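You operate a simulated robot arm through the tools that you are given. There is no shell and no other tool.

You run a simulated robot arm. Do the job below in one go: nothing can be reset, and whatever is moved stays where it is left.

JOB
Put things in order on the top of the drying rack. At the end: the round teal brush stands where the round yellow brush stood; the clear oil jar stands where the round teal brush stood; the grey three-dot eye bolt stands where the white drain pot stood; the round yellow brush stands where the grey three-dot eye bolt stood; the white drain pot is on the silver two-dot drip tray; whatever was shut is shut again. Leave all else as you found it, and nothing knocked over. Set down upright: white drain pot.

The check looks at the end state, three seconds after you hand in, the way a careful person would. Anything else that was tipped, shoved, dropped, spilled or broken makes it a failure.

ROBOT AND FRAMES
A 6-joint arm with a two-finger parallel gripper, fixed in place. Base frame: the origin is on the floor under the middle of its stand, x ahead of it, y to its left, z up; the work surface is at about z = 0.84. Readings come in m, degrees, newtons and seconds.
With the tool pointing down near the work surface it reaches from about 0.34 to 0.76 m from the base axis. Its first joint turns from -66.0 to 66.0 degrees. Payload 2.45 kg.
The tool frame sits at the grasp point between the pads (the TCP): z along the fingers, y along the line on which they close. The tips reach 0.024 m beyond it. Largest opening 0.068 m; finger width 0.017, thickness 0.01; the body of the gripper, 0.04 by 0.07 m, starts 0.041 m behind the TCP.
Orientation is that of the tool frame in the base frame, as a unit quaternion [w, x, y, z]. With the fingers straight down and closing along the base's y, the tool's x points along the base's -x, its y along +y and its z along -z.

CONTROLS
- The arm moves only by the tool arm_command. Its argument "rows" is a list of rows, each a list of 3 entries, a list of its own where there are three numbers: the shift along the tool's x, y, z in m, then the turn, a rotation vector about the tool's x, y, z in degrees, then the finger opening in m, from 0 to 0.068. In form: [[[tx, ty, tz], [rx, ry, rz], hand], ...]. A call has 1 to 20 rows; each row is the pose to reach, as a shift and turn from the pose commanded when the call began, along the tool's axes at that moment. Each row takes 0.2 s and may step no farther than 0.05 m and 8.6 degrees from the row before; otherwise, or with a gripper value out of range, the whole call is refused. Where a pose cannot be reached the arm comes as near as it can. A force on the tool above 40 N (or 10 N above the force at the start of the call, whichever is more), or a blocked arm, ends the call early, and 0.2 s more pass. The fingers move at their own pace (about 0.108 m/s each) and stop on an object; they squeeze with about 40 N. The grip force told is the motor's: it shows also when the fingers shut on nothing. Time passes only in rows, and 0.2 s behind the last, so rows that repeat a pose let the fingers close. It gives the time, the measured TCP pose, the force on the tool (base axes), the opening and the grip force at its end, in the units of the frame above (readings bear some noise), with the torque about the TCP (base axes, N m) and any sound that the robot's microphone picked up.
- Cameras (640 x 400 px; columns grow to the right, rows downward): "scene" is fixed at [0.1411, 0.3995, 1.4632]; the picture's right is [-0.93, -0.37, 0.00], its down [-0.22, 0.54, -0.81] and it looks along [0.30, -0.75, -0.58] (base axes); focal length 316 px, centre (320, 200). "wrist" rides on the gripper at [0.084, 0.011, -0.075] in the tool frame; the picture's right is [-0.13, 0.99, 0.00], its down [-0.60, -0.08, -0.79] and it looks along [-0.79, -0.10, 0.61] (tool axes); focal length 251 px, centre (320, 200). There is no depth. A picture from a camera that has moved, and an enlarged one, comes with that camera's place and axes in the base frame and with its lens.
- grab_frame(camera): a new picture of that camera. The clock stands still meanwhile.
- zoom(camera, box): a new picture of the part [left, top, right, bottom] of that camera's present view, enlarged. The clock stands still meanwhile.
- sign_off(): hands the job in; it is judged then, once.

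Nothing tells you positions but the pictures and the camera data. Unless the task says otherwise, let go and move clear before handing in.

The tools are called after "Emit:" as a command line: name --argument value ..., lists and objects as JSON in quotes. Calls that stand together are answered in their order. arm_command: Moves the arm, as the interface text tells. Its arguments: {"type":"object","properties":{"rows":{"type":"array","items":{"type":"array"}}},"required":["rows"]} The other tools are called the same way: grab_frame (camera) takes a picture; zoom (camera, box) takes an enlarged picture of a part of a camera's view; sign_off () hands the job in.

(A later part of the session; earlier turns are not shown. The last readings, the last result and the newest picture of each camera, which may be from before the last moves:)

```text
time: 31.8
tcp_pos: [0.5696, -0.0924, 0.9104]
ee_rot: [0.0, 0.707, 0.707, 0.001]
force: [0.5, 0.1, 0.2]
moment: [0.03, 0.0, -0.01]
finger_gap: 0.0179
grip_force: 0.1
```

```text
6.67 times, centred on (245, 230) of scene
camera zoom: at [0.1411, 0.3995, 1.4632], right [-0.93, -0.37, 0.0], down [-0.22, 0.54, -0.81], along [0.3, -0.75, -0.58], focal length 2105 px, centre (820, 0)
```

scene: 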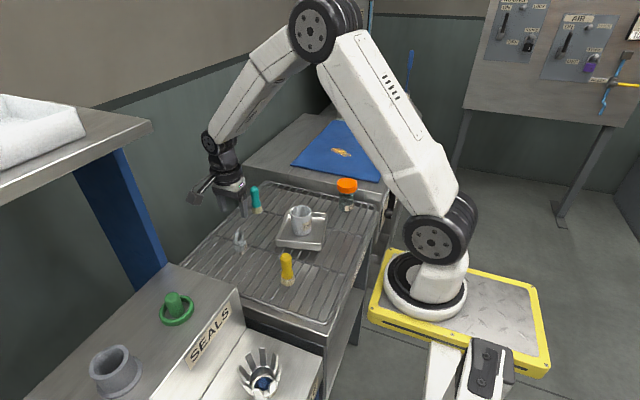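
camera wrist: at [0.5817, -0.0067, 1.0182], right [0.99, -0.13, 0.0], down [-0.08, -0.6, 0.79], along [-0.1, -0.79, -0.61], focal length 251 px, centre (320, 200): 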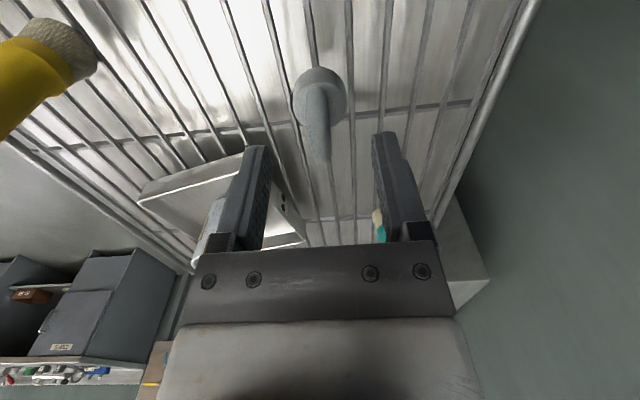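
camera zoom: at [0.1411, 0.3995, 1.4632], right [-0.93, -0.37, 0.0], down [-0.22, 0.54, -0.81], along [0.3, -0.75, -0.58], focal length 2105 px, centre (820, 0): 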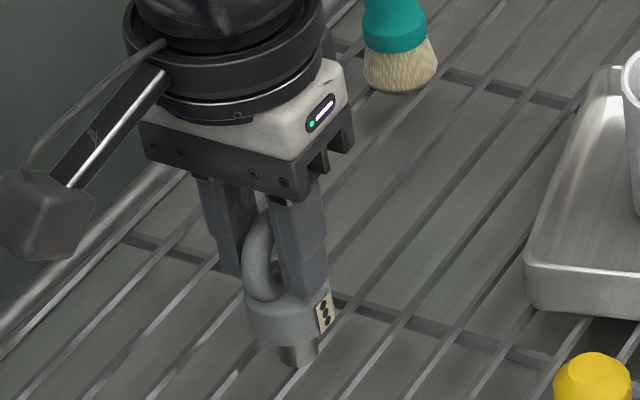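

Centred within about 1 mm. I'll close fully on the ring and test with a tiny lift.

Emit:
arm_command --rows '[[[0, -0.001, 0], [0, 0, 0], 0.018], [[0, -0.001, 0], [0, 0, 0], 0.008], [[0, -0.001, 0], [0, 0, 0], 0.0], [[0, -0.001, 0], [0, 0, 0], 0.0], [[0, -0.001, 0], [0, 0, 0], 0.0]]'

Emit:
arm_command --rows '[[[0, 0, -0.002], [0, 0, 0], 0.0], [[0, 0, -0.005], [0, 0, 0], 0.0], [[0, 0, -0.008], [0, 0, 0], 0.0], [[0, 0, -0.01], [0, 0, 0], 0.0], [[0, 0, -0.01], [0, 0, 0], 0.0]]'

Emit:
zoom --camera "scene" --box '[220, 200, 270, 260]'

Emit:
zoom --camera "wrist" --box '[240, 50, 400, 250]'

```text
time: 33.0
tcp_pos: [0.5693, -0.0909, 0.9115]
ee_rot: [0.0, 0.707, 0.707, 0.001]
force: [-0.2, -0.1, -0.3]
moment: [0.01, -0.03, 0.05]
finger_gap: 0.0106
grip_force: 31.4
```

```text
time: 34.2
tcp_pos: [0.5697, -0.0918, 0.9207]
ee_rot: [0.0, 0.707, 0.708, 0.0]
force: [-0.1, -0.2, -0.9]
moment: [0.0, -0.01, 0.0]
finger_gap: 0.0108
grip_force: 31.4
```

```text
6.67 times, centred on (245, 230) of scene
camera zoom: at [0.1411, 0.3995, 1.4632], right [-0.93, -0.37, 0.0], down [-0.22, 0.54, -0.81], along [0.3, -0.75, -0.58], focal length 2105 px, centre (820, 0)
```

zoom: 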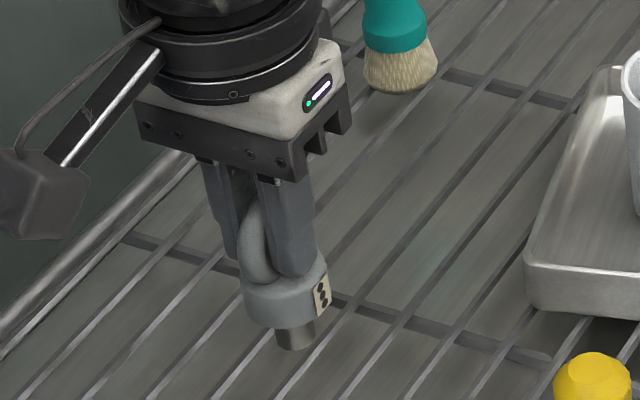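

```text
2.00 times, centred on (320, 150) of wrist
camera zoom: at [0.5808, -0.006, 0.9955], right [0.99, -0.13, 0.0], down [-0.08, -0.6, 0.79], along [-0.1, -0.79, -0.61], focal length 503 px, centre (320, 300)
```

zoom: 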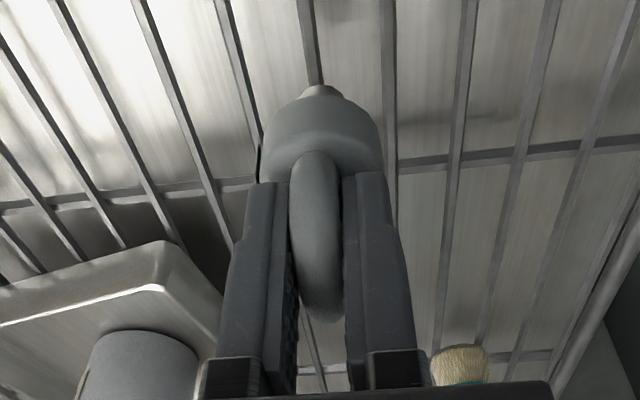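

The bolt is held and lifted cleanly. I'll raise it to travel height and carry it along −y to the pot's old place (0.566,-0.373).

Emit:
arm_command --rows '[[[0, 0, -0.01], [0, 0, 0], 0.0], [[0, 0, -0.03], [0, 0, 0], 0.0], [[0, 0, -0.05], [0, 0, 0], 0.0], [[0, 0, -0.07], [0, 0, 0], 0.0], [[0, 0, -0.08], [0, 0, 0], 0.0], [[-0.01, 0, -0.08], [0, 0, 0], 0.0], [[-0.03, 0, -0.08], [0, 0, 0], 0.0], [[-0.055, -0.001, -0.08], [0, 0, 0], 0.0], [[-0.08, -0.001, -0.08], [0, 0, 0], 0.0], [[-0.105, -0.002, -0.08], [0, 0, 0], 0.0], [[-0.13, -0.002, -0.08], [0, 0, 0], 0.0], [[-0.155, -0.003, -0.08], [0, 0, 0], 0.0], [[-0.18, -0.003, -0.08], [0, 0, 0], 0.0], [[-0.205, -0.0035, -0.08], [0, 0, 0], 0.0], [[-0.23, -0.0035, -0.08], [0, 0, 0], 0.0], [[-0.252, -0.0035, -0.08], [0, 0, 0], 0.0], [[-0.27, -0.0035, -0.08], [0, 0, 0], 0.0], [[-0.279, -0.0035, -0.08], [0, 0, 0], 0.0], [[-0.2815, -0.0035, -0.08], [0, 0, 0], 0.0], [[-0.2815, -0.0035, -0.08], [0, 0, 0], 0.0]]'

Emit:
grab_frame --camera "wrist"

Emit:
grab_frame --camera "scene"

Emit:
zoom --camera "scene" --box '[240, 120, 340, 220]'

```text
time: 38.4
tcp_pos: [0.5662, -0.3742, 1.0]
ee_rot: [0.0, 0.707, 0.707, -0.001]
force: [-0.6, -0.2, -0.7]
moment: [0.04, 0.0, -0.05]
finger_gap: 0.0107
grip_force: 31.2
```

```text
taken
camera wrist: at [0.5778, -0.2889, 1.0756], right [0.99, -0.13, 0.0], down [-0.08, -0.6, 0.79], along [-0.1, -0.79, -0.61], focal length 251 px, centre (320, 200)
```

wrist: 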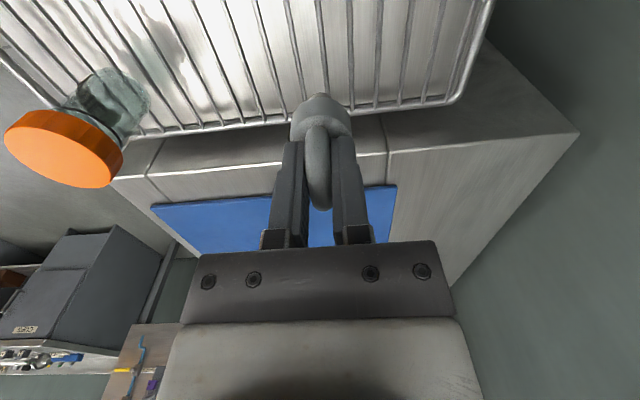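

```text
taken
```

scene: 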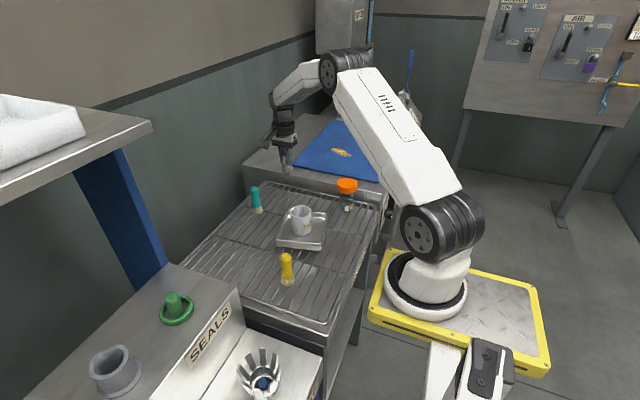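

```text
4.00 times, centred on (290, 170) of scene
camera zoom: at [0.1411, 0.3994, 1.4632], right [-0.93, -0.37, 0.0], down [-0.22, 0.54, -0.81], along [0.3, -0.75, -0.58], focal length 1263 px, centre (440, 320)
```

zoom: 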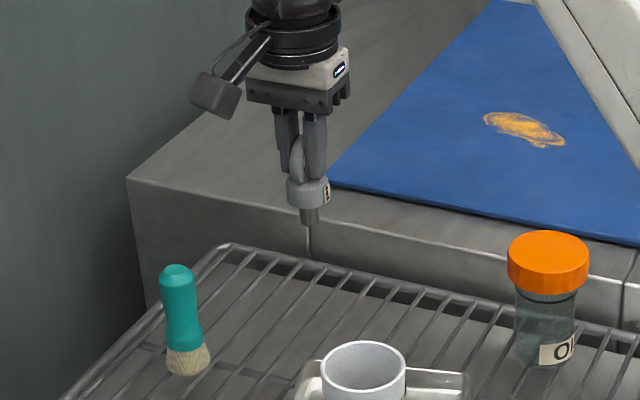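

The bolt hangs vertical over the pot's old spot. I'll lower it to just above the surface, then finish in fine steps.

Emit:
arm_command --rows '[[[0, 0, 0.01], [0, 0, 0], 0.0], [[0, 0, 0.03], [0, 0, 0], 0.0], [[0, 0, 0.05], [0, 0, 0], 0.0], [[0, 0, 0.068], [0, 0, 0], 0.0], [[0, 0, 0.08], [0, 0, 0], 0.0], [[0, 0, 0.084], [0, 0, 0], 0.0], [[0, 0, 0.084], [0, 0, 0], 0.0]]'

Emit:
zoom --camera "scene" --box '[260, 150, 320, 210]'

Emit:
arm_command --rows '[[[0, 0, 0.001], [0, 0, 0], 0.0], [[0, 0, 0.002], [0, 0, 0], 0.0], [[0, 0, 0.003], [0, 0, 0], 0.0], [[0, 0, 0.003], [0, 0, 0], 0.0]]'

```text
time: 40.0
tcp_pos: [0.5651, -0.3721, 0.9166]
ee_rot: [0.0, 0.707, 0.707, 0.001]
force: [1.0, 0.8, -1.9]
moment: [0.03, -0.02, 0.01]
finger_gap: 0.0105
grip_force: 31.6
```

```text
6.67 times, centred on (290, 180) of scene
camera zoom: at [0.1411, 0.3994, 1.4632], right [-0.93, -0.37, 0.0], down [-0.22, 0.54, -0.81], along [0.3, -0.75, -0.58], focal length 2105 px, centre (520, 333)
```

zoom: 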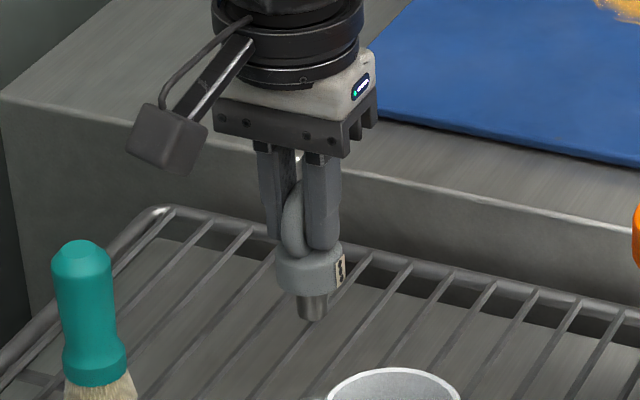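

```text
time: 41.0
tcp_pos: [0.5663, -0.3729, 0.9155]
ee_rot: [0.0, 0.707, 0.707, 0.0]
force: [-0.1, 0.2, -2.0]
moment: [0.04, 0.02, -0.03]
finger_gap: 0.0108
grip_force: 31.3
```

No contact yet (force still just the weight). Continuing downward in 1 mm steps.

Emit:
arm_command --rows '[[[0, 0, 0.001], [0, 0, 0], 0.0], [[0, 0, 0.0015], [0, 0, 0], 0.0], [[0, 0, 0.0015], [0, 0, 0], 0.0]]'

Emit:
arm_command --rows '[[[0, 0, 0.0005], [0, 0, 0], 0.0], [[0, 0, 0.001], [0, 0, 0], 0.0], [[0, 0, 0.001], [0, 0, 0], 0.0]]'

```text
time: 41.8
tcp_pos: [0.5657, -0.373, 0.9125]
ee_rot: [0.0, 0.708, 0.707, 0.001]
force: [0.4, -0.7, -1.9]
moment: [0.01, 0.02, 0.0]
finger_gap: 0.0105
grip_force: 31.9
```

```text
time: 42.6
tcp_pos: [0.5676, -0.3716, 0.9124]
ee_rot: [0.0, 0.707, 0.707, 0.0]
force: [0.5, -0.3, -3.1]
moment: [0.02, 0.01, 0.02]
finger_gap: 0.0105
grip_force: 31.8
```

Emit:
arm_command --rows '[[[0, 0, 0.0005], [0, 0, 0], 0.0], [[0, 0, 0.001], [0, 0, 0], 0.0], [[0, 0, 0.001], [0, 0, 0], 0.0]]'

Emit:
zoom --camera "scene" --box '[260, 150, 320, 210]'

```text
time: 43.4
tcp_pos: [0.5663, -0.3715, 0.9105]
ee_rot: [0.001, 0.707, 0.707, 0.0]
force: [-0.5, 0.2, -1.5]
moment: [0.0, -0.03, -0.02]
finger_gap: 0.0106
grip_force: 31.7
```

```text
6.67 times, centred on (290, 180) of scene
camera zoom: at [0.1411, 0.3994, 1.4632], right [-0.93, -0.37, 0.0], down [-0.22, 0.54, -0.81], along [0.3, -0.75, -0.58], focal length 2105 px, centre (520, 333)
```

zoom: 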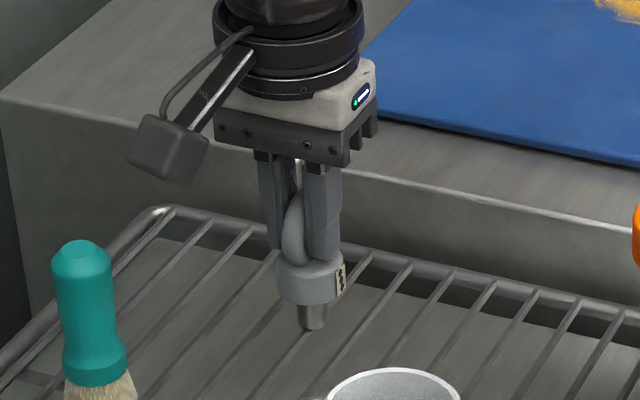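

Still no upward force; continuing gently.

Emit:
arm_command --rows '[[[0, 0, 0.0005], [0, 0, 0], 0.0], [[0, 0, 0.001], [0, 0, 0], 0.0], [[0, 0, 0.001], [0, 0, 0], 0.0]]'

Emit:
arm_command --rows '[[[0, 0, 0.0005], [0, 0, 0], 0.0], [[0, 0, 0.001], [0, 0, 0], 0.0], [[0, 0, 0.001], [0, 0, 0], 0.0]]'

```text
time: 44.2
tcp_pos: [0.5656, -0.372, 0.9108]
ee_rot: [0.001, 0.707, 0.707, 0.0]
force: [-2.2, 3.1, 10.3]
moment: [0.12, 0.18, 0.02]
finger_gap: 0.011
grip_force: 31.7
```

```text
time: 45.0
tcp_pos: [0.5659, -0.3726, 0.9102]
ee_rot: [0.002, 0.707, 0.707, 0.0]
force: [-4.0, 1.2, 20.4]
moment: [0.03, 0.3, -0.03]
finger_gap: 0.0107
grip_force: 31.8
```

Contact made. I'll back off about 1.7 mm to unload, then open.

Emit:
arm_command --rows '[[[0, 0, -0.001], [0, 0, 0], 0.0], [[0, 0, -0.0017], [0, 0, 0], 0.0], [[0, 0, -0.0017], [0, 0, 0], 0.0]]'

Emit:
zoom --camera "scene" --box '[260, 150, 320, 210]'

Emit:
zoom --camera "wrist" --box '[240, 50, 400, 250]'

```text
time: 45.8
tcp_pos: [0.566, -0.372, 0.9108]
ee_rot: [0.0, 0.707, 0.707, 0.0]
force: [2.7, -2.6, 6.5]
moment: [-0.23, -0.15, 0.03]
finger_gap: 0.0107
grip_force: 30.9
```

```text
6.67 times, centred on (290, 180) of scene
camera zoom: at [0.141, 0.3995, 1.4632], right [-0.93, -0.37, 0.0], down [-0.22, 0.54, -0.81], along [0.3, -0.75, -0.58], focal length 2105 px, centre (520, 333)
```

zoom: 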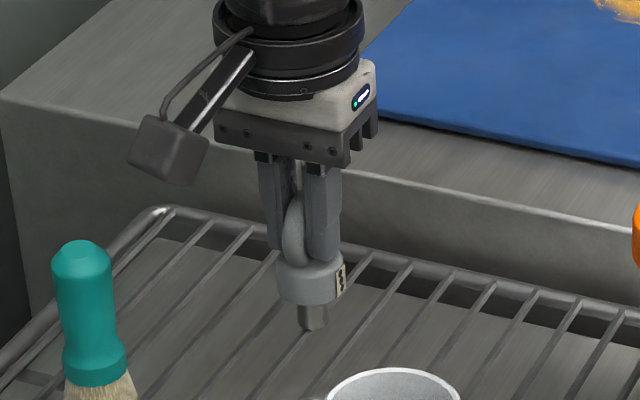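

```text
2.00 times, centred on (320, 150) of wrist
camera zoom: at [0.5772, -0.2877, 0.9855], right [0.99, -0.13, 0.0], down [-0.08, -0.6, 0.79], along [-0.1, -0.79, -0.61], focal length 503 px, centre (320, 300)
```

zoom: 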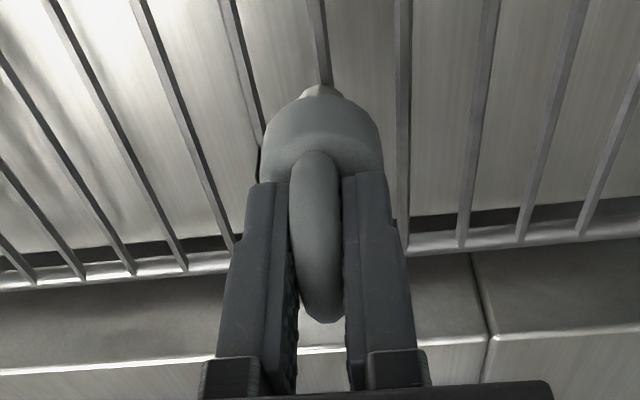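

Nearly unloaded and upright. I'll ease half a millimetre more, open slowly, then rise.

Emit:
arm_command --rows '[[[0, 0, -0.0005], [0, 0, 0], 0.0], [[0, 0, -0.0005], [0, 0, 0], 0.0]]'

Emit:
arm_command --rows '[[[0, 0, 0], [0, 0, 0], 0.016], [[0, 0, 0], [0, 0, 0], 0.03], [[0, 0, 0], [0, 0, 0], 0.05], [[0, 0, 0], [0, 0, 0], 0.05]]'

Emit:
zoom --camera "scene" --box '[260, 150, 320, 210]'

Emit:
zoom --camera "wrist" --box '[240, 50, 400, 250]'

```text
time: 46.4
tcp_pos: [0.5651, -0.3728, 0.9114]
ee_rot: [-0.002, 0.707, 0.707, 0.0]
force: [0.3, -1.0, 0.1]
moment: [-0.05, -0.01, 0.04]
finger_gap: 0.0108
grip_force: 31.3
```

```text
time: 47.4
tcp_pos: [0.5659, -0.3731, 0.9131]
ee_rot: [0.0, 0.707, 0.707, 0.0]
force: [-0.3, 0.6, 0.3]
moment: [-0.03, -0.01, 0.03]
finger_gap: 0.0499
grip_force: 0.0
```

```text
6.67 times, centred on (290, 180) of scene
camera zoom: at [0.1411, 0.3995, 1.4632], right [-0.93, -0.37, 0.0], down [-0.22, 0.54, -0.81], along [0.3, -0.75, -0.58], focal length 2105 px, centre (520, 333)
```

zoom: 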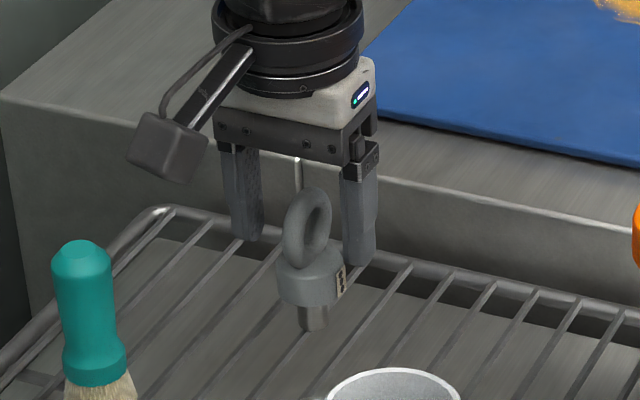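

```text
2.00 times, centred on (320, 150) of wrist
camera zoom: at [0.5775, -0.2877, 0.9866], right [0.99, -0.13, 0.0], down [-0.08, -0.6, 0.79], along [-0.1, -0.79, -0.61], focal length 503 px, centre (320, 300)
```

zoom: 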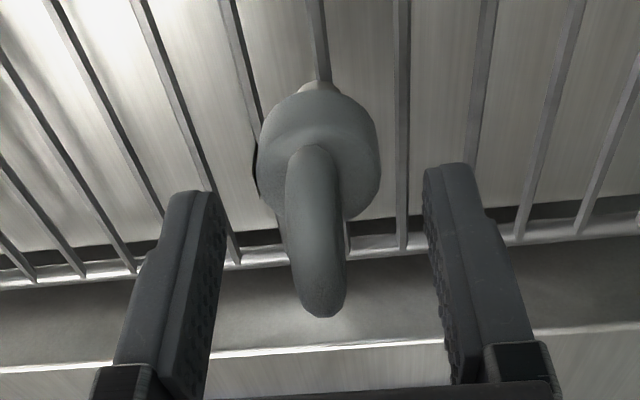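

The bolt stands upright on the pot's old place. I'll rise clear, then rotate the hand back and travel to above the yellow brush.

Emit:
arm_command --rows '[[[0, 0, -0.01], [0, 0, 0], 0.05], [[0, 0, -0.03], [0, 0, 0], 0.05], [[0, 0, -0.06], [0, 0, 0], 0.055], [[0, 0, -0.09], [0, 0, 0], 0.06], [[0, 0, -0.11], [0, 0, 0], 0.06], [[0, 0, -0.11], [0, 0, 0], 0.06]]'

Emit:
arm_command --rows '[[[0.01, -0.005, 0], [0, 0, -7.5], 0.06], [[0.035, -0.017, 0], [0, 0, -15], 0.06], [[0.065, -0.032, 0], [0, 0, -22.5], 0.06], [[0.095, -0.047, 0], [0, 0, -30], 0.06], [[0.125, -0.062, 0], [0, 0, -37.5], 0.06], [[0.155, -0.077, 0], [0, 0, -45], 0.06], [[0.185, -0.092, 0], [0, 0, -52.5], 0.06], [[0.215, -0.107, 0], [0, 0, -60], 0.06], [[0.245, -0.121, 0], [0, 0, -67.5], 0.06], [[0.275, -0.135, 0], [0, 0, -75], 0.06], [[0.3, -0.148, 0], [0, 0, -82.5], 0.06], [[0.32, -0.157, 0], [0, 0, -90], 0.06], [[0.328, -0.161, 0], [0, 0, -90], 0.06], [[0.328, -0.161, 0], [0, 0, -90], 0.06]]'

Emit:
grab_frame --camera "wrist"

Emit:
grab_frame --camera "scene"

```text
time: 48.8
tcp_pos: [0.567, -0.3732, 1.0212]
ee_rot: [0.0, 0.706, 0.708, 0.0]
force: [0.3, 0.8, -0.1]
moment: [0.0, 0.01, -0.02]
finger_gap: 0.06
grip_force: 0.1
```

```text
time: 51.8
tcp_pos: [0.4044, -0.0446, 1.0205]
ee_rot: [0.0, -0.001, 1.0, 0.001]
force: [0.3, 0.1, -0.5]
moment: [0.01, 0.02, -0.05]
finger_gap: 0.0599
grip_force: 0.1
```

```text
taken
camera wrist: at [0.3208, -0.0324, 1.0953], right [0.13, 0.99, 0.0], down [0.6, -0.08, 0.79], along [0.79, -0.1, -0.61], focal length 251 px, centre (320, 200)
```

wrist: 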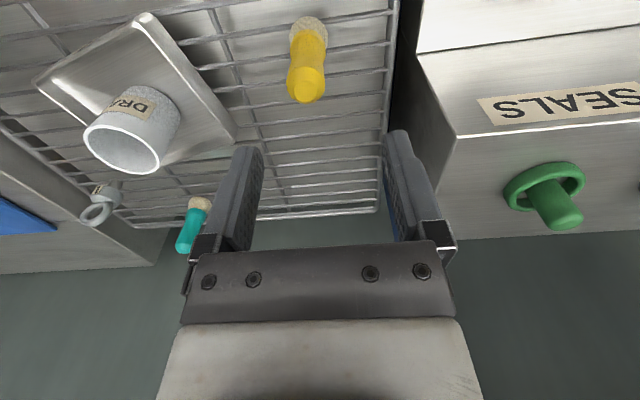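

```text
taken
```

scene: 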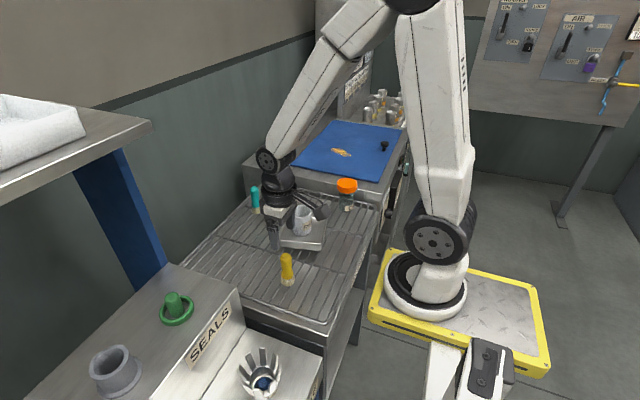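

The SEALS box near face is about y≈0.06, clear of the gripper here. Zooming to refine the yellow brush's position.

Emit:
zoom --camera "wrist" --box '[230, 0, 390, 150]'

Emit:
zoom --camera "scene" --box '[260, 200, 320, 300]'

```text
2.67 times, centred on (310, 75) of wrist
camera zoom: at [0.3208, -0.0324, 1.0953], right [0.13, 0.99, 0.0], down [0.6, -0.08, 0.79], along [0.79, -0.1, -0.61], focal length 670 px, centre (347, 533)
```

zoom: 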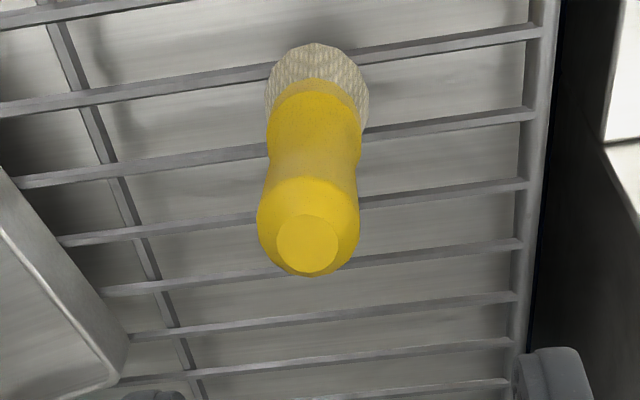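

```text
4.00 times, centred on (290, 250) of scene
camera zoom: at [0.1411, 0.3995, 1.4632], right [-0.93, -0.37, 0.0], down [-0.22, 0.54, -0.81], along [0.3, -0.75, -0.58], focal length 1263 px, centre (440, 0)
```

zoom: 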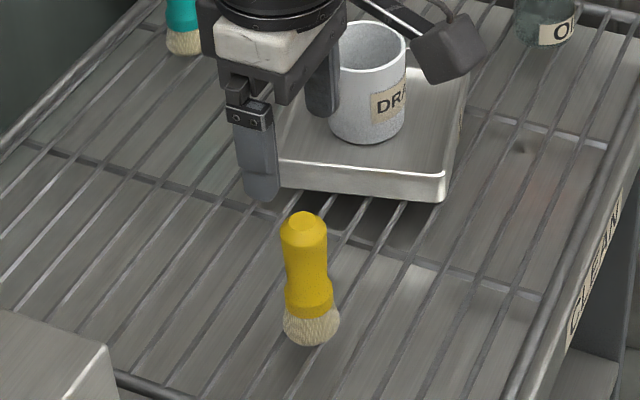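

The yellow brush axis is at about (0.4045,-0.0525), top z≈0.94. I'll shift −9 mm in y, descend part-way and check.

Emit:
arm_command --rows '[[[0, -0.005, 0.01], [0, 0, 0], 0.06], [[0, -0.009, 0.025], [0, 0, 0], 0.06], [[0, -0.009, 0.04], [0, 0, 0], 0.06], [[0, -0.009, 0.05], [0, 0, 0], 0.06], [[0, -0.009, 0.05], [0, 0, 0], 0.06]]'

Emit:
grab_frame --camera "wrist"

Emit:
zoom --camera "scene" --box '[260, 200, 320, 300]'

```text
time: 53.0
tcp_pos: [0.4059, -0.0545, 0.9701]
ee_rot: [0.0, 0.0, 1.0, 0.0]
force: [-0.8, 0.2, -0.7]
moment: [-0.03, 0.01, -0.02]
finger_gap: 0.0601
grip_force: 0.1
```

```text
taken
camera wrist: at [0.3217, -0.0418, 1.0447], right [0.13, 0.99, 0.0], down [0.6, -0.08, 0.79], along [0.79, -0.1, -0.61], focal length 251 px, centre (320, 200)
```

wrist: 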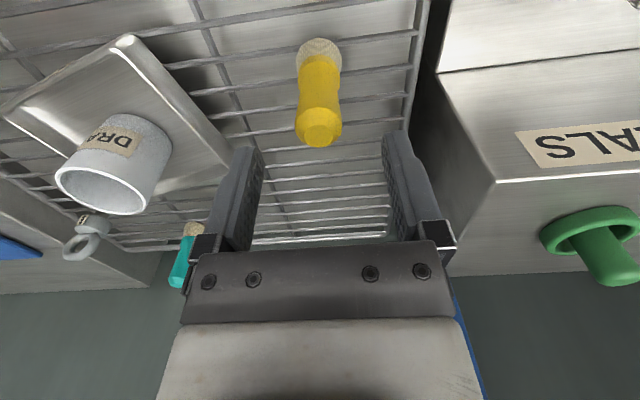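

```text
4.00 times, centred on (290, 250) of scene
camera zoom: at [0.1411, 0.3995, 1.4632], right [-0.93, -0.37, 0.0], down [-0.22, 0.54, -0.81], along [0.3, -0.75, -0.58], focal length 1263 px, centre (440, 0)
```

zoom: 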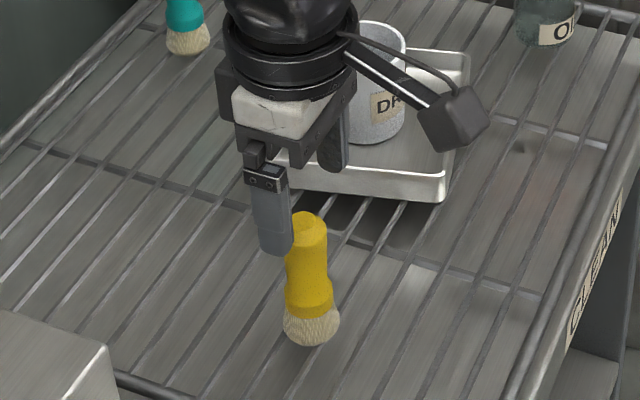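

Aligned in y. I'll zoom to check the offset along x before the final descent.

Emit:
zoom --camera "wrist" --box '[250, 20, 390, 170]'

```text
2.67 times, centred on (320, 95) of wrist
camera zoom: at [0.3217, -0.0418, 1.0447], right [0.13, 0.99, 0.0], down [0.6, -0.08, 0.79], along [0.79, -0.1, -0.61], focal length 670 px, centre (320, 480)
```

zoom: 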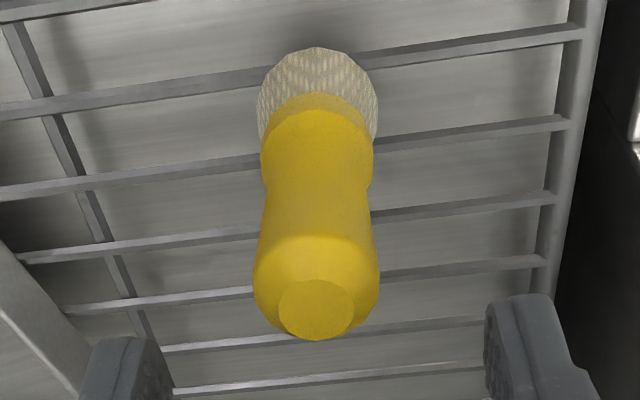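

Brush at (0.404,-0.053) — aligned. Descending to TCP z≈0.908 and closing on the handle.

Emit:
arm_command --rows '[[[0.0015, 0, 0.015], [0, 0, 0], 0.06], [[0.0015, 0, 0.032], [0, 0, 0], 0.06], [[0.0015, 0, 0.048], [0, 0, 0], 0.06], [[0.0015, 0, 0.058], [0, 0, 0], 0.06], [[0.0015, 0, 0.0617], [0, 0, 0], 0.06], [[0.0015, 0, 0.0617], [0, 0, 0], 0.045], [[0.0015, 0, 0.0617], [0, 0, 0], 0.034], [[0.0015, 0, 0.0617], [0, 0, 0], 0.034]]'

Emit:
zoom --camera "wrist" --box '[220, 50, 420, 250]'

Emit:
zoom --camera "scene" --box '[260, 200, 320, 300]'

```text
time: 54.8
tcp_pos: [0.403, -0.0534, 0.9085]
ee_rot: [-0.001, 0.0, 1.0, 0.0]
force: [-0.1, -0.5, 0.3]
moment: [-0.05, -0.01, 0.0]
finger_gap: 0.0339
grip_force: 0.0
```

```text
2.00 times, centred on (320, 150) of wrist
camera zoom: at [0.3193, -0.0421, 0.9836], right [0.13, 0.99, 0.0], down [0.6, -0.08, 0.79], along [0.79, -0.1, -0.61], focal length 503 px, centre (320, 300)
```

zoom: 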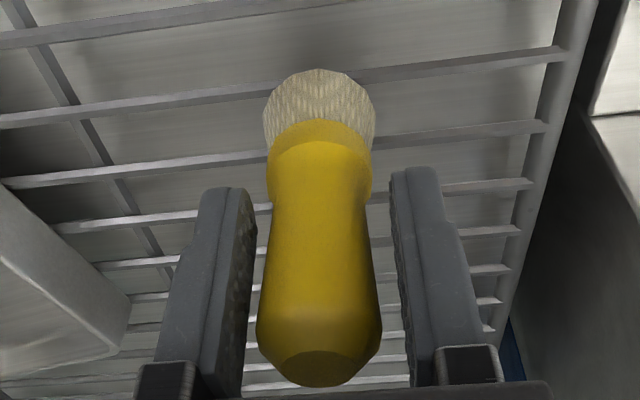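

```text
4.00 times, centred on (290, 250) of scene
camera zoom: at [0.1411, 0.3995, 1.4632], right [-0.93, -0.37, 0.0], down [-0.22, 0.54, -0.81], along [0.3, -0.75, -0.58], focal length 1263 px, centre (440, 0)
```

zoom: 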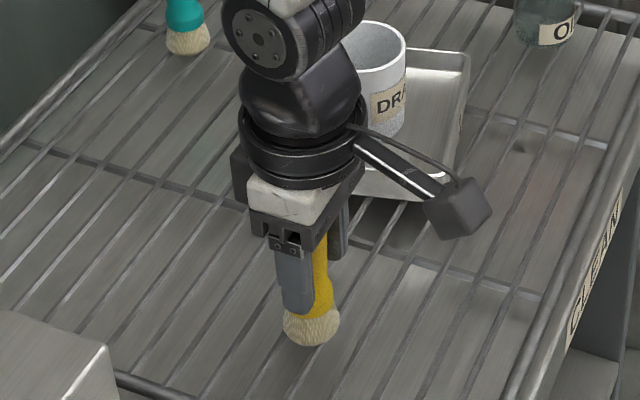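

Handle well centred between the pads. Closing and doing a short test lift.

Emit:
arm_command --rows '[[[0, 0, 0], [0, 0, 0], 0.022], [[0, 0, 0], [0, 0, 0], 0.01], [[0, 0, 0], [0, 0, 0], 0.01], [[0, 0, 0], [0, 0, 0], 0.01]]'

Emit:
arm_command --rows '[[[0, 0, -0.002], [0, 0, 0], 0.01], [[0, 0, -0.006], [0, 0, 0], 0.01], [[0, 0, -0.012], [0, 0, 0], 0.01], [[0, 0, -0.015], [0, 0, 0], 0.01], [[0, 0, -0.015], [0, 0, 0], 0.01]]'

Emit:
zoom --camera "wrist" --box '[220, 50, 420, 250]'

Emit:
zoom --camera "scene" --box '[260, 200, 320, 300]'

```text
time: 55.8
tcp_pos: [0.4031, -0.0532, 0.9098]
ee_rot: [0.0, 0.0, 1.0, 0.0]
force: [0.0, -0.4, 0.5]
moment: [-0.01, -0.04, -0.01]
finger_gap: 0.0277
grip_force: 39.7
```

```text
time: 57.0
tcp_pos: [0.4031, -0.053, 0.9249]
ee_rot: [0.0, -0.001, 1.0, 0.0]
force: [-0.1, -0.6, -0.1]
moment: [0.0, -0.04, -0.04]
finger_gap: 0.0276
grip_force: 40.1
```

```text
2.00 times, centred on (320, 150) of wrist
camera zoom: at [0.3198, -0.042, 0.9992], right [0.13, 0.99, 0.0], down [0.6, -0.08, 0.79], along [0.79, -0.1, -0.61], focal length 503 px, centre (320, 300)
```

zoom: 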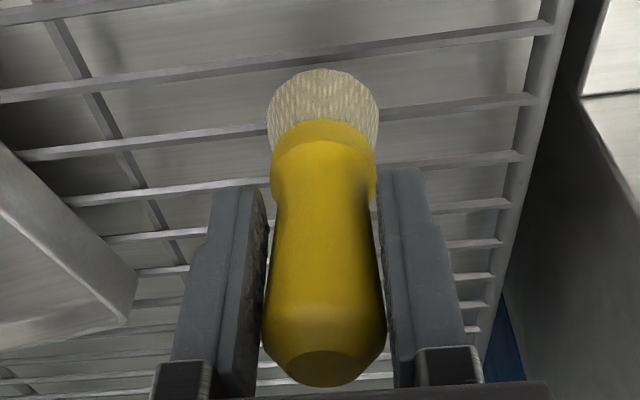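

```text
4.00 times, centred on (290, 250) of scene
camera zoom: at [0.1411, 0.3995, 1.4632], right [-0.93, -0.37, 0.0], down [-0.22, 0.54, -0.81], along [0.3, -0.75, -0.58], focal length 1263 px, centre (440, 0)
```

zoom: 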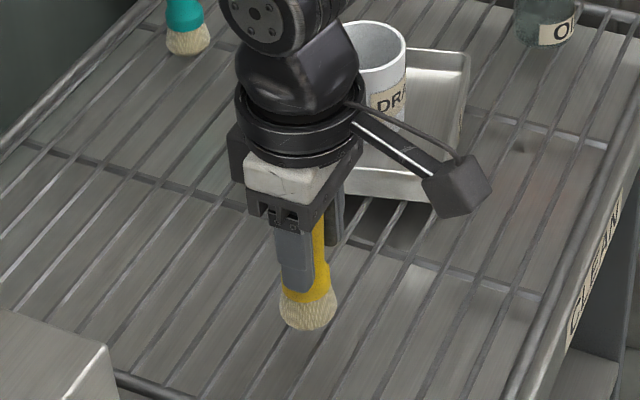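

The brush is held upright. I'll lift it more and carry it to the bolt's old place (0.570,-0.0915).

Emit:
arm_command --rows '[[[0, 0, -0.01], [0, 0, 0], 0.01], [[0, 0, -0.025], [0, 0, 0], 0.01], [[0, 0, -0.04], [0, 0, 0], 0.01], [[0, 0, -0.05], [0, 0, 0], 0.01], [[-0.008, -0.002, -0.05], [0, 0, 0], 0.01], [[-0.025, -0.006, -0.05], [0, 0, 0], 0.01], [[-0.045, -0.0105, -0.05], [0, 0, 0], 0.01], [[-0.065, -0.015, -0.05], [0, 0, 0], 0.01], [[-0.085, -0.0197, -0.05], [0, 0, 0], 0.01], [[-0.105, -0.0243, -0.05], [0, 0, 0], 0.01], [[-0.125, -0.029, -0.05], [0, 0, 0], 0.01], [[-0.145, -0.0336, -0.05], [0, 0, 0], 0.01], [[-0.158, -0.0366, -0.05], [0, 0, 0], 0.01], [[-0.165, -0.038, -0.05], [0, 0, 0], 0.01], [[-0.1662, -0.0385, -0.05], [0, 0, 0], 0.01], [[-0.1662, -0.0385, -0.04], [0, 0, 0], 0.01], [[-0.1662, -0.0385, -0.02], [0, 0, 0], 0.01], [[-0.1662, -0.0385, 0.0], [0, 0, 0], 0.01], [[-0.1662, -0.0385, 0.009], [0, 0, 0], 0.01], [[-0.1662, -0.0385, 0.009], [0, 0, 0], 0.01]]'

Emit:
zoom --camera "scene" --box '[210, 180, 290, 260]'

Emit:
grab_frame --camera "wrist"

```text
time: 61.2
tcp_pos: [0.5707, -0.0939, 0.9144]
ee_rot: [0.0, 0.0, 1.0, 0.0]
force: [0.2, 0.4, -0.9]
moment: [-0.03, 0.01, 0.0]
finger_gap: 0.0277
grip_force: 39.8
```

```text
5.00 times, centred on (250, 220) of scene
camera zoom: at [0.1411, 0.3995, 1.4632], right [-0.93, -0.37, 0.0], down [-0.22, 0.54, -0.81], along [0.3, -0.75, -0.58], focal length 1579 px, centre (670, 100)
```

zoom: 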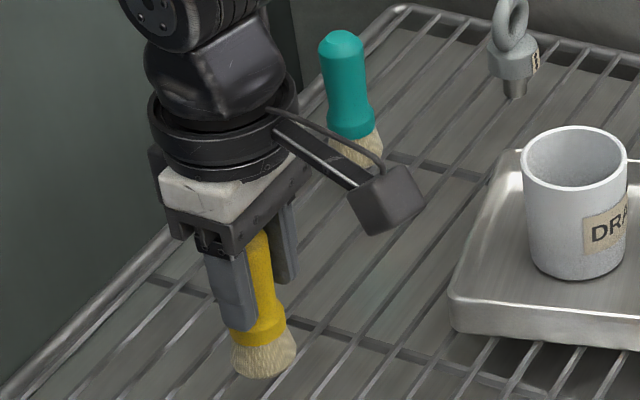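

```text
taken
camera wrist: at [0.4869, -0.0815, 0.989], right [0.13, 0.99, 0.0], down [0.6, -0.08, 0.79], along [0.79, -0.1, -0.61], focal length 251 px, centre (320, 200)
```

wrist: 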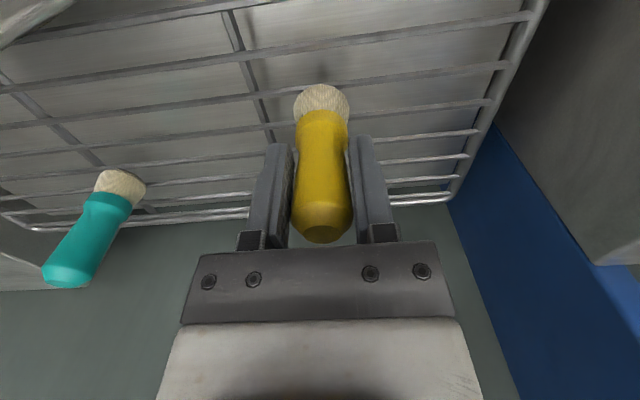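

At about (0.571,-0.0925), roughly 5 mm above the surface. Lowering in fine steps until contact.

Emit:
arm_command --rows '[[[0, 0, 0.0015], [0, 0, 0], 0.01], [[0, 0, 0.003], [0, 0, 0], 0.01], [[0, 0, 0.003], [0, 0, 0], 0.01]]'

Emit:
arm_command --rows '[[[0, 0, 0.0005], [0, 0, 0], 0.01], [[0, 0, 0.001], [0, 0, 0], 0.01], [[0, 0, 0.001], [0, 0, 0], 0.01]]'

Emit:
arm_command --rows '[[[0, 0, 0.0005], [0, 0, 0], 0.01], [[0, 0, 0.001], [0, 0, 0], 0.01], [[0, 0, 0.001], [0, 0, 0], 0.01]]'

```text
time: 62.0
tcp_pos: [0.5706, -0.0934, 0.9115]
ee_rot: [-0.001, 0.001, 1.0, 0.001]
force: [-0.6, -0.1, -1.1]
moment: [-0.03, 0.01, 0.01]
finger_gap: 0.0279
grip_force: 39.9
```

```text
time: 62.8
tcp_pos: [0.57, -0.0944, 0.9108]
ee_rot: [-0.001, 0.0, 1.0, 0.0]
force: [-0.2, -0.1, -1.1]
moment: [-0.01, -0.01, 0.03]
finger_gap: 0.0274
grip_force: 39.6
```

```text
time: 63.6
tcp_pos: [0.5695, -0.0925, 0.9097]
ee_rot: [0.0, -0.001, 1.0, 0.0]
force: [0.2, 0.1, -0.6]
moment: [0.02, -0.02, 0.0]
finger_gap: 0.0276
grip_force: 40.0
```

Emit:
arm_command --rows '[[[0, 0, 0.0005], [0, 0, 0], 0.01], [[0, 0, 0.001], [0, 0, 0], 0.01], [[0, 0, 0.001], [0, 0, 0], 0.01]]'

Emit:
arm_command --rows '[[[0, 0, 0.0005], [0, 0, 0], 0.01], [[0, 0, 0.001], [0, 0, 0], 0.01], [[0, 0, 0.001], [0, 0, 0], 0.01]]'

```text
time: 64.4
tcp_pos: [0.5686, -0.0922, 0.909]
ee_rot: [0.002, 0.0, 1.0, 0.0]
force: [-0.8, -0.5, 2.0]
moment: [-0.03, 0.03, 0.0]
finger_gap: 0.0275
grip_force: 39.9
```

```text
time: 65.2
tcp_pos: [0.5704, -0.0931, 0.9095]
ee_rot: [0.001, 0.0, 1.0, -0.001]
force: [-6.8, -1.3, 20.7]
moment: [-0.04, 0.33, 0.04]
finger_gap: 0.0274
grip_force: 40.2
```

Contact reached; easing off then opening and rising.

Emit:
arm_command --rows '[[[0, 0, -0.0006], [0, 0, 0], 0.01], [[0, 0, -0.0014], [0, 0, 0], 0.01], [[0, 0, -0.0014], [0, 0, 0], 0.01]]'

Emit:
arm_command --rows '[[[0, 0, 0], [0, 0, 0], 0.03], [[0, 0, 0], [0, 0, 0], 0.045], [[0, 0, 0], [0, 0, 0], 0.06], [[0, 0, 0], [0, 0, 0], 0.06]]'

Emit:
zoom --camera "scene" --box '[210, 180, 290, 260]'

Emit:
zoom --camera "wrist" --box '[220, 50, 420, 250]'

```text
time: 66.0
tcp_pos: [0.5696, -0.0924, 0.9091]
ee_rot: [0.001, 0.0, 1.0, 0.0]
force: [1.8, -0.9, 6.1]
moment: [-0.08, -0.23, -0.02]
finger_gap: 0.0275
grip_force: 39.5
```

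```text
time: 67.0
tcp_pos: [0.5701, -0.0908, 0.9091]
ee_rot: [0.0, 0.0, 1.0, 0.0]
force: [-0.1, -0.9, 0.4]
moment: [0.0, 0.01, -0.01]
finger_gap: 0.0601
grip_force: 0.0
```

```text
5.00 times, centred on (250, 220) of scene
camera zoom: at [0.1411, 0.3995, 1.4632], right [-0.93, -0.37, 0.0], down [-0.22, 0.54, -0.81], along [0.3, -0.75, -0.58], focal length 1579 px, centre (670, 100)
```

zoom: 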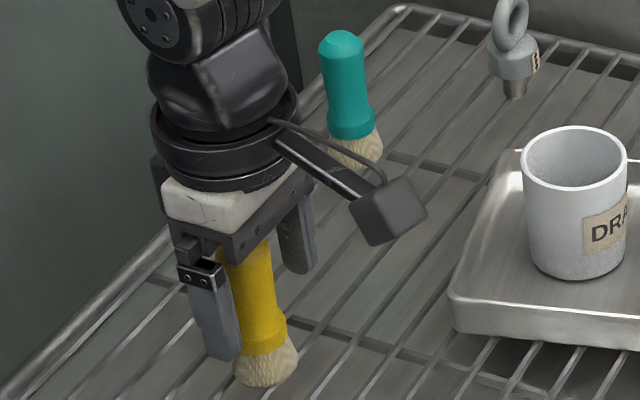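

```text
2.00 times, centred on (320, 150) of wrist
camera zoom: at [0.4859, -0.0804, 0.9838], right [0.13, 0.99, 0.0], down [0.6, -0.08, 0.79], along [0.79, -0.1, -0.61], focal length 503 px, centre (320, 300)
```

zoom: 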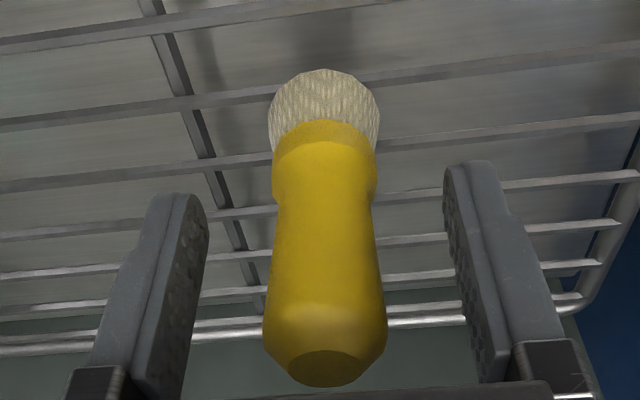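

The yellow brush stands freely. Rising, then moving over to the teal brush near (0.627,-0.271).

Emit:
arm_command --rows '[[[0, 0, -0.015], [0, 0, 0], 0.06], [[0, 0, -0.04], [0, 0, 0], 0.06], [[0, 0, -0.075], [0, 0, 0], 0.06], [[0, 0, -0.11], [0, 0, 0], 0.06], [[-0.005, -0.015, -0.11], [0, 0, 0], 0.06], [[-0.015, -0.045, -0.11], [0, 0, 0], 0.06], [[-0.025, -0.08, -0.11], [0, 0, 0], 0.06], [[-0.035, -0.115, -0.11], [0, 0, 0], 0.06], [[-0.045, -0.145, -0.11], [0, 0, 0], 0.06], [[-0.053, -0.168, -0.11], [0, 0, 0], 0.06], [[-0.057, -0.1795, -0.11], [0, 0, 0], 0.06], [[-0.057, -0.1795, -0.11], [0, 0, 0], 0.06]]'

Emit:
grab_frame --camera "wrist"

Emit:
zoom --camera "wrist" --box '[240, 0, 400, 150]'

Emit:
zoom --camera "scene" --box '[210, 150, 330, 270]'

```text
time: 69.6
tcp_pos: [0.6262, -0.2716, 1.0199]
ee_rot: [0.0, 0.001, 1.0, -0.001]
force: [0.1, -0.1, 0.1]
moment: [0.01, 0.02, -0.02]
finger_gap: 0.06
grip_force: 0.0
```

```text
taken
camera wrist: at [0.5427, -0.2602, 1.0942], right [0.13, 0.99, 0.0], down [0.6, -0.08, 0.79], along [0.79, -0.1, -0.61], focal length 251 px, centre (320, 200)
```

wrist: 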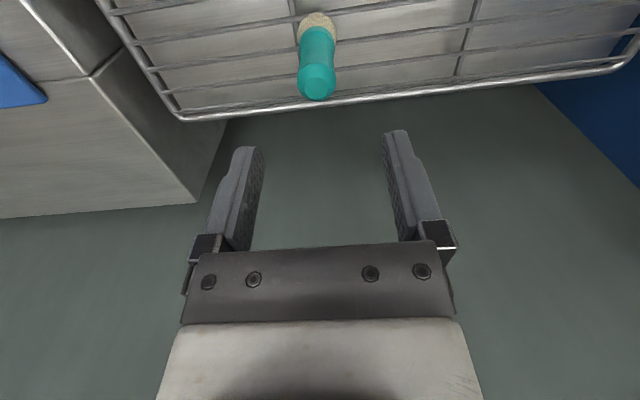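

```text
2.67 times, centred on (320, 75) of wrist
camera zoom: at [0.5427, -0.2602, 1.0942], right [0.13, 0.99, 0.0], down [0.6, -0.08, 0.79], along [0.79, -0.1, -0.61], focal length 670 px, centre (320, 533)
```

zoom: 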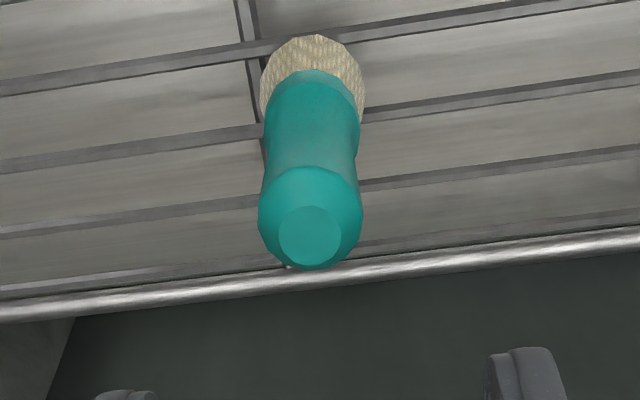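

```text
3.33 times, centred on (270, 210) of scene
camera zoom: at [0.1411, 0.3995, 1.4632], right [-0.93, -0.37, 0.0], down [-0.22, 0.54, -0.81], along [0.3, -0.75, -0.58], focal length 1052 px, centre (487, 167)
```

zoom: 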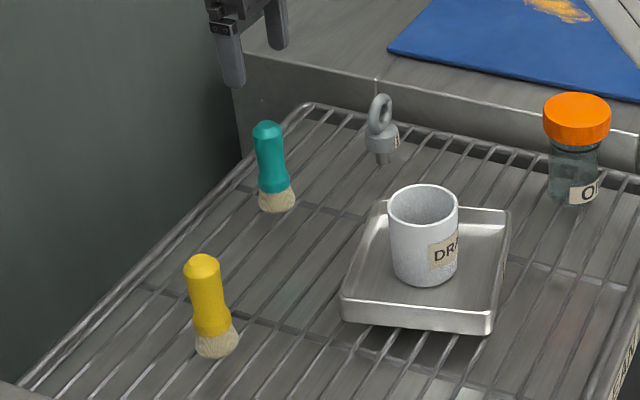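

Everything so far stands well. The teal brush is at (0.6265,-0.273). Descending to its handle.

Emit:
arm_command --rows '[[[0, -0.0017, 0.015], [0, 0, 0], 0.06], [[0, -0.0017, 0.04], [0, 0, 0], 0.06], [[0, -0.0017, 0.065], [0, 0, 0], 0.06], [[0, -0.0017, 0.085], [0, 0, 0], 0.06], [[0, -0.0017, 0.1], [0, 0, 0], 0.06], [[0, -0.0017, 0.11], [0, 0, 0], 0.06], [[0, -0.0017, 0.111], [0, 0, 0], 0.045], [[0, -0.0017, 0.111], [0, 0, 0], 0.036], [[0, -0.0017, 0.111], [0, 0, 0], 0.036]]'

Emit:
zoom --camera "wrist" --box '[220, 50, 420, 250]'

Emit:
zoom --camera "scene" --box '[220, 140, 300, 230]'

```text
time: 71.6
tcp_pos: [0.6272, -0.2742, 0.9087]
ee_rot: [-0.001, 0.0, 1.0, 0.0]
force: [0.0, -0.8, -1.3]
moment: [-0.01, -0.01, 0.0]
finger_gap: 0.036
grip_force: 0.1
```

```text
2.00 times, centred on (320, 150) of wrist
camera zoom: at [0.5436, -0.2613, 0.9827], right [0.13, 0.99, 0.0], down [0.6, -0.08, 0.79], along [0.79, -0.1, -0.61], focal length 503 px, centre (320, 300)
```

zoom: 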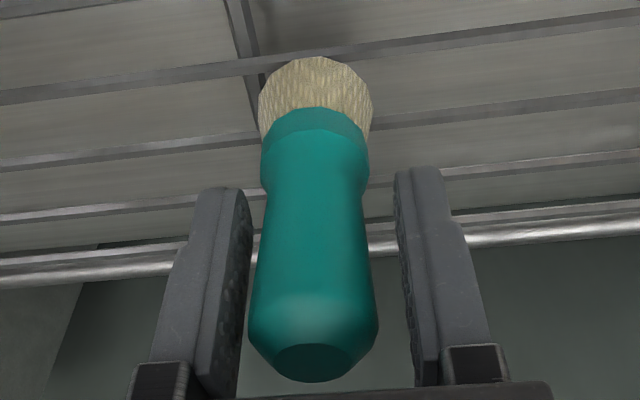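

```text
4.44 times, centred on (260, 185) of scene
camera zoom: at [0.1411, 0.3995, 1.4632], right [-0.93, -0.37, 0.0], down [-0.22, 0.54, -0.81], along [0.3, -0.75, -0.58], focal length 1403 px, centre (587, 267)
```

zoom: 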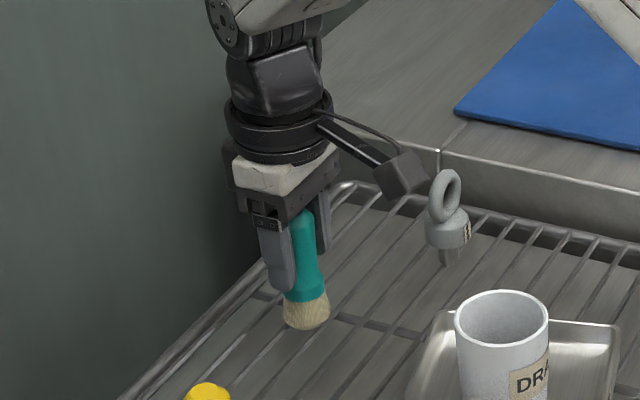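

Slightly off-centre by ~2 mm; correcting, then closing and test lifting.

Emit:
arm_command --rows '[[[0, -0.0015, 0], [0, 0, 0], 0.036], [[0, -0.0015, 0], [0, 0, 0], 0.022], [[0, -0.0015, 0], [0, 0, 0], 0.01], [[0, -0.0015, 0], [0, 0, 0], 0.01], [[0, -0.0015, 0], [0, 0, 0], 0.01]]'

Emit:
arm_command --rows '[[[0, 0, -0.002], [0, 0, 0], 0.01], [[0, 0, -0.006], [0, 0, 0], 0.01], [[0, 0, -0.012], [0, 0, 0], 0.01], [[0, 0, -0.015], [0, 0, 0], 0.01], [[0, 0, -0.015], [0, 0, 0], 0.01]]'

Emit:
zoom --camera "wrist" --box '[220, 50, 420, 250]'

Emit:
zoom --camera "scene" --box '[220, 140, 300, 230]'

```text
time: 72.8
tcp_pos: [0.6264, -0.2756, 0.9078]
ee_rot: [0.0, 0.0, 1.0, 0.0]
force: [0.2, -1.0, 1.0]
moment: [0.0, -0.01, -0.06]
finger_gap: 0.0276
grip_force: 40.5
```

```text
time: 74.0
tcp_pos: [0.6274, -0.274, 0.9244]
ee_rot: [0.0, 0.0, 1.0, 0.0]
force: [-0.6, 0.0, -0.4]
moment: [0.01, -0.01, -0.01]
finger_gap: 0.0273
grip_force: 39.8
```

```text
2.00 times, centred on (320, 150) of wrist
camera zoom: at [0.5437, -0.2631, 0.9982], right [0.13, 0.99, 0.0], down [0.6, -0.08, 0.79], along [0.79, -0.1, -0.61], focal length 503 px, centre (320, 300)
```

zoom: 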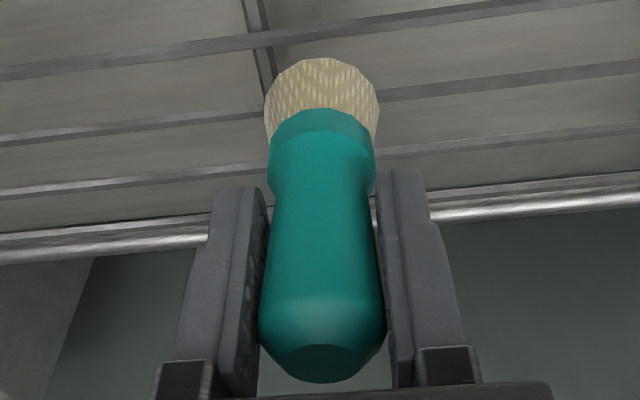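

```text
4.44 times, centred on (260, 185) of scene
camera zoom: at [0.1411, 0.3995, 1.4632], right [-0.93, -0.37, 0.0], down [-0.22, 0.54, -0.81], along [0.3, -0.75, -0.58], focal length 1403 px, centre (587, 267)
```

zoom: 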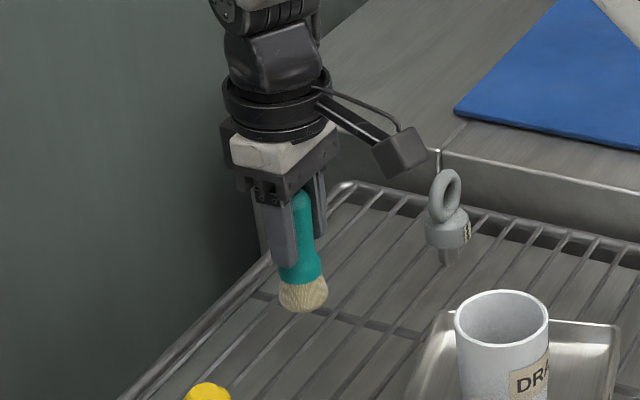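

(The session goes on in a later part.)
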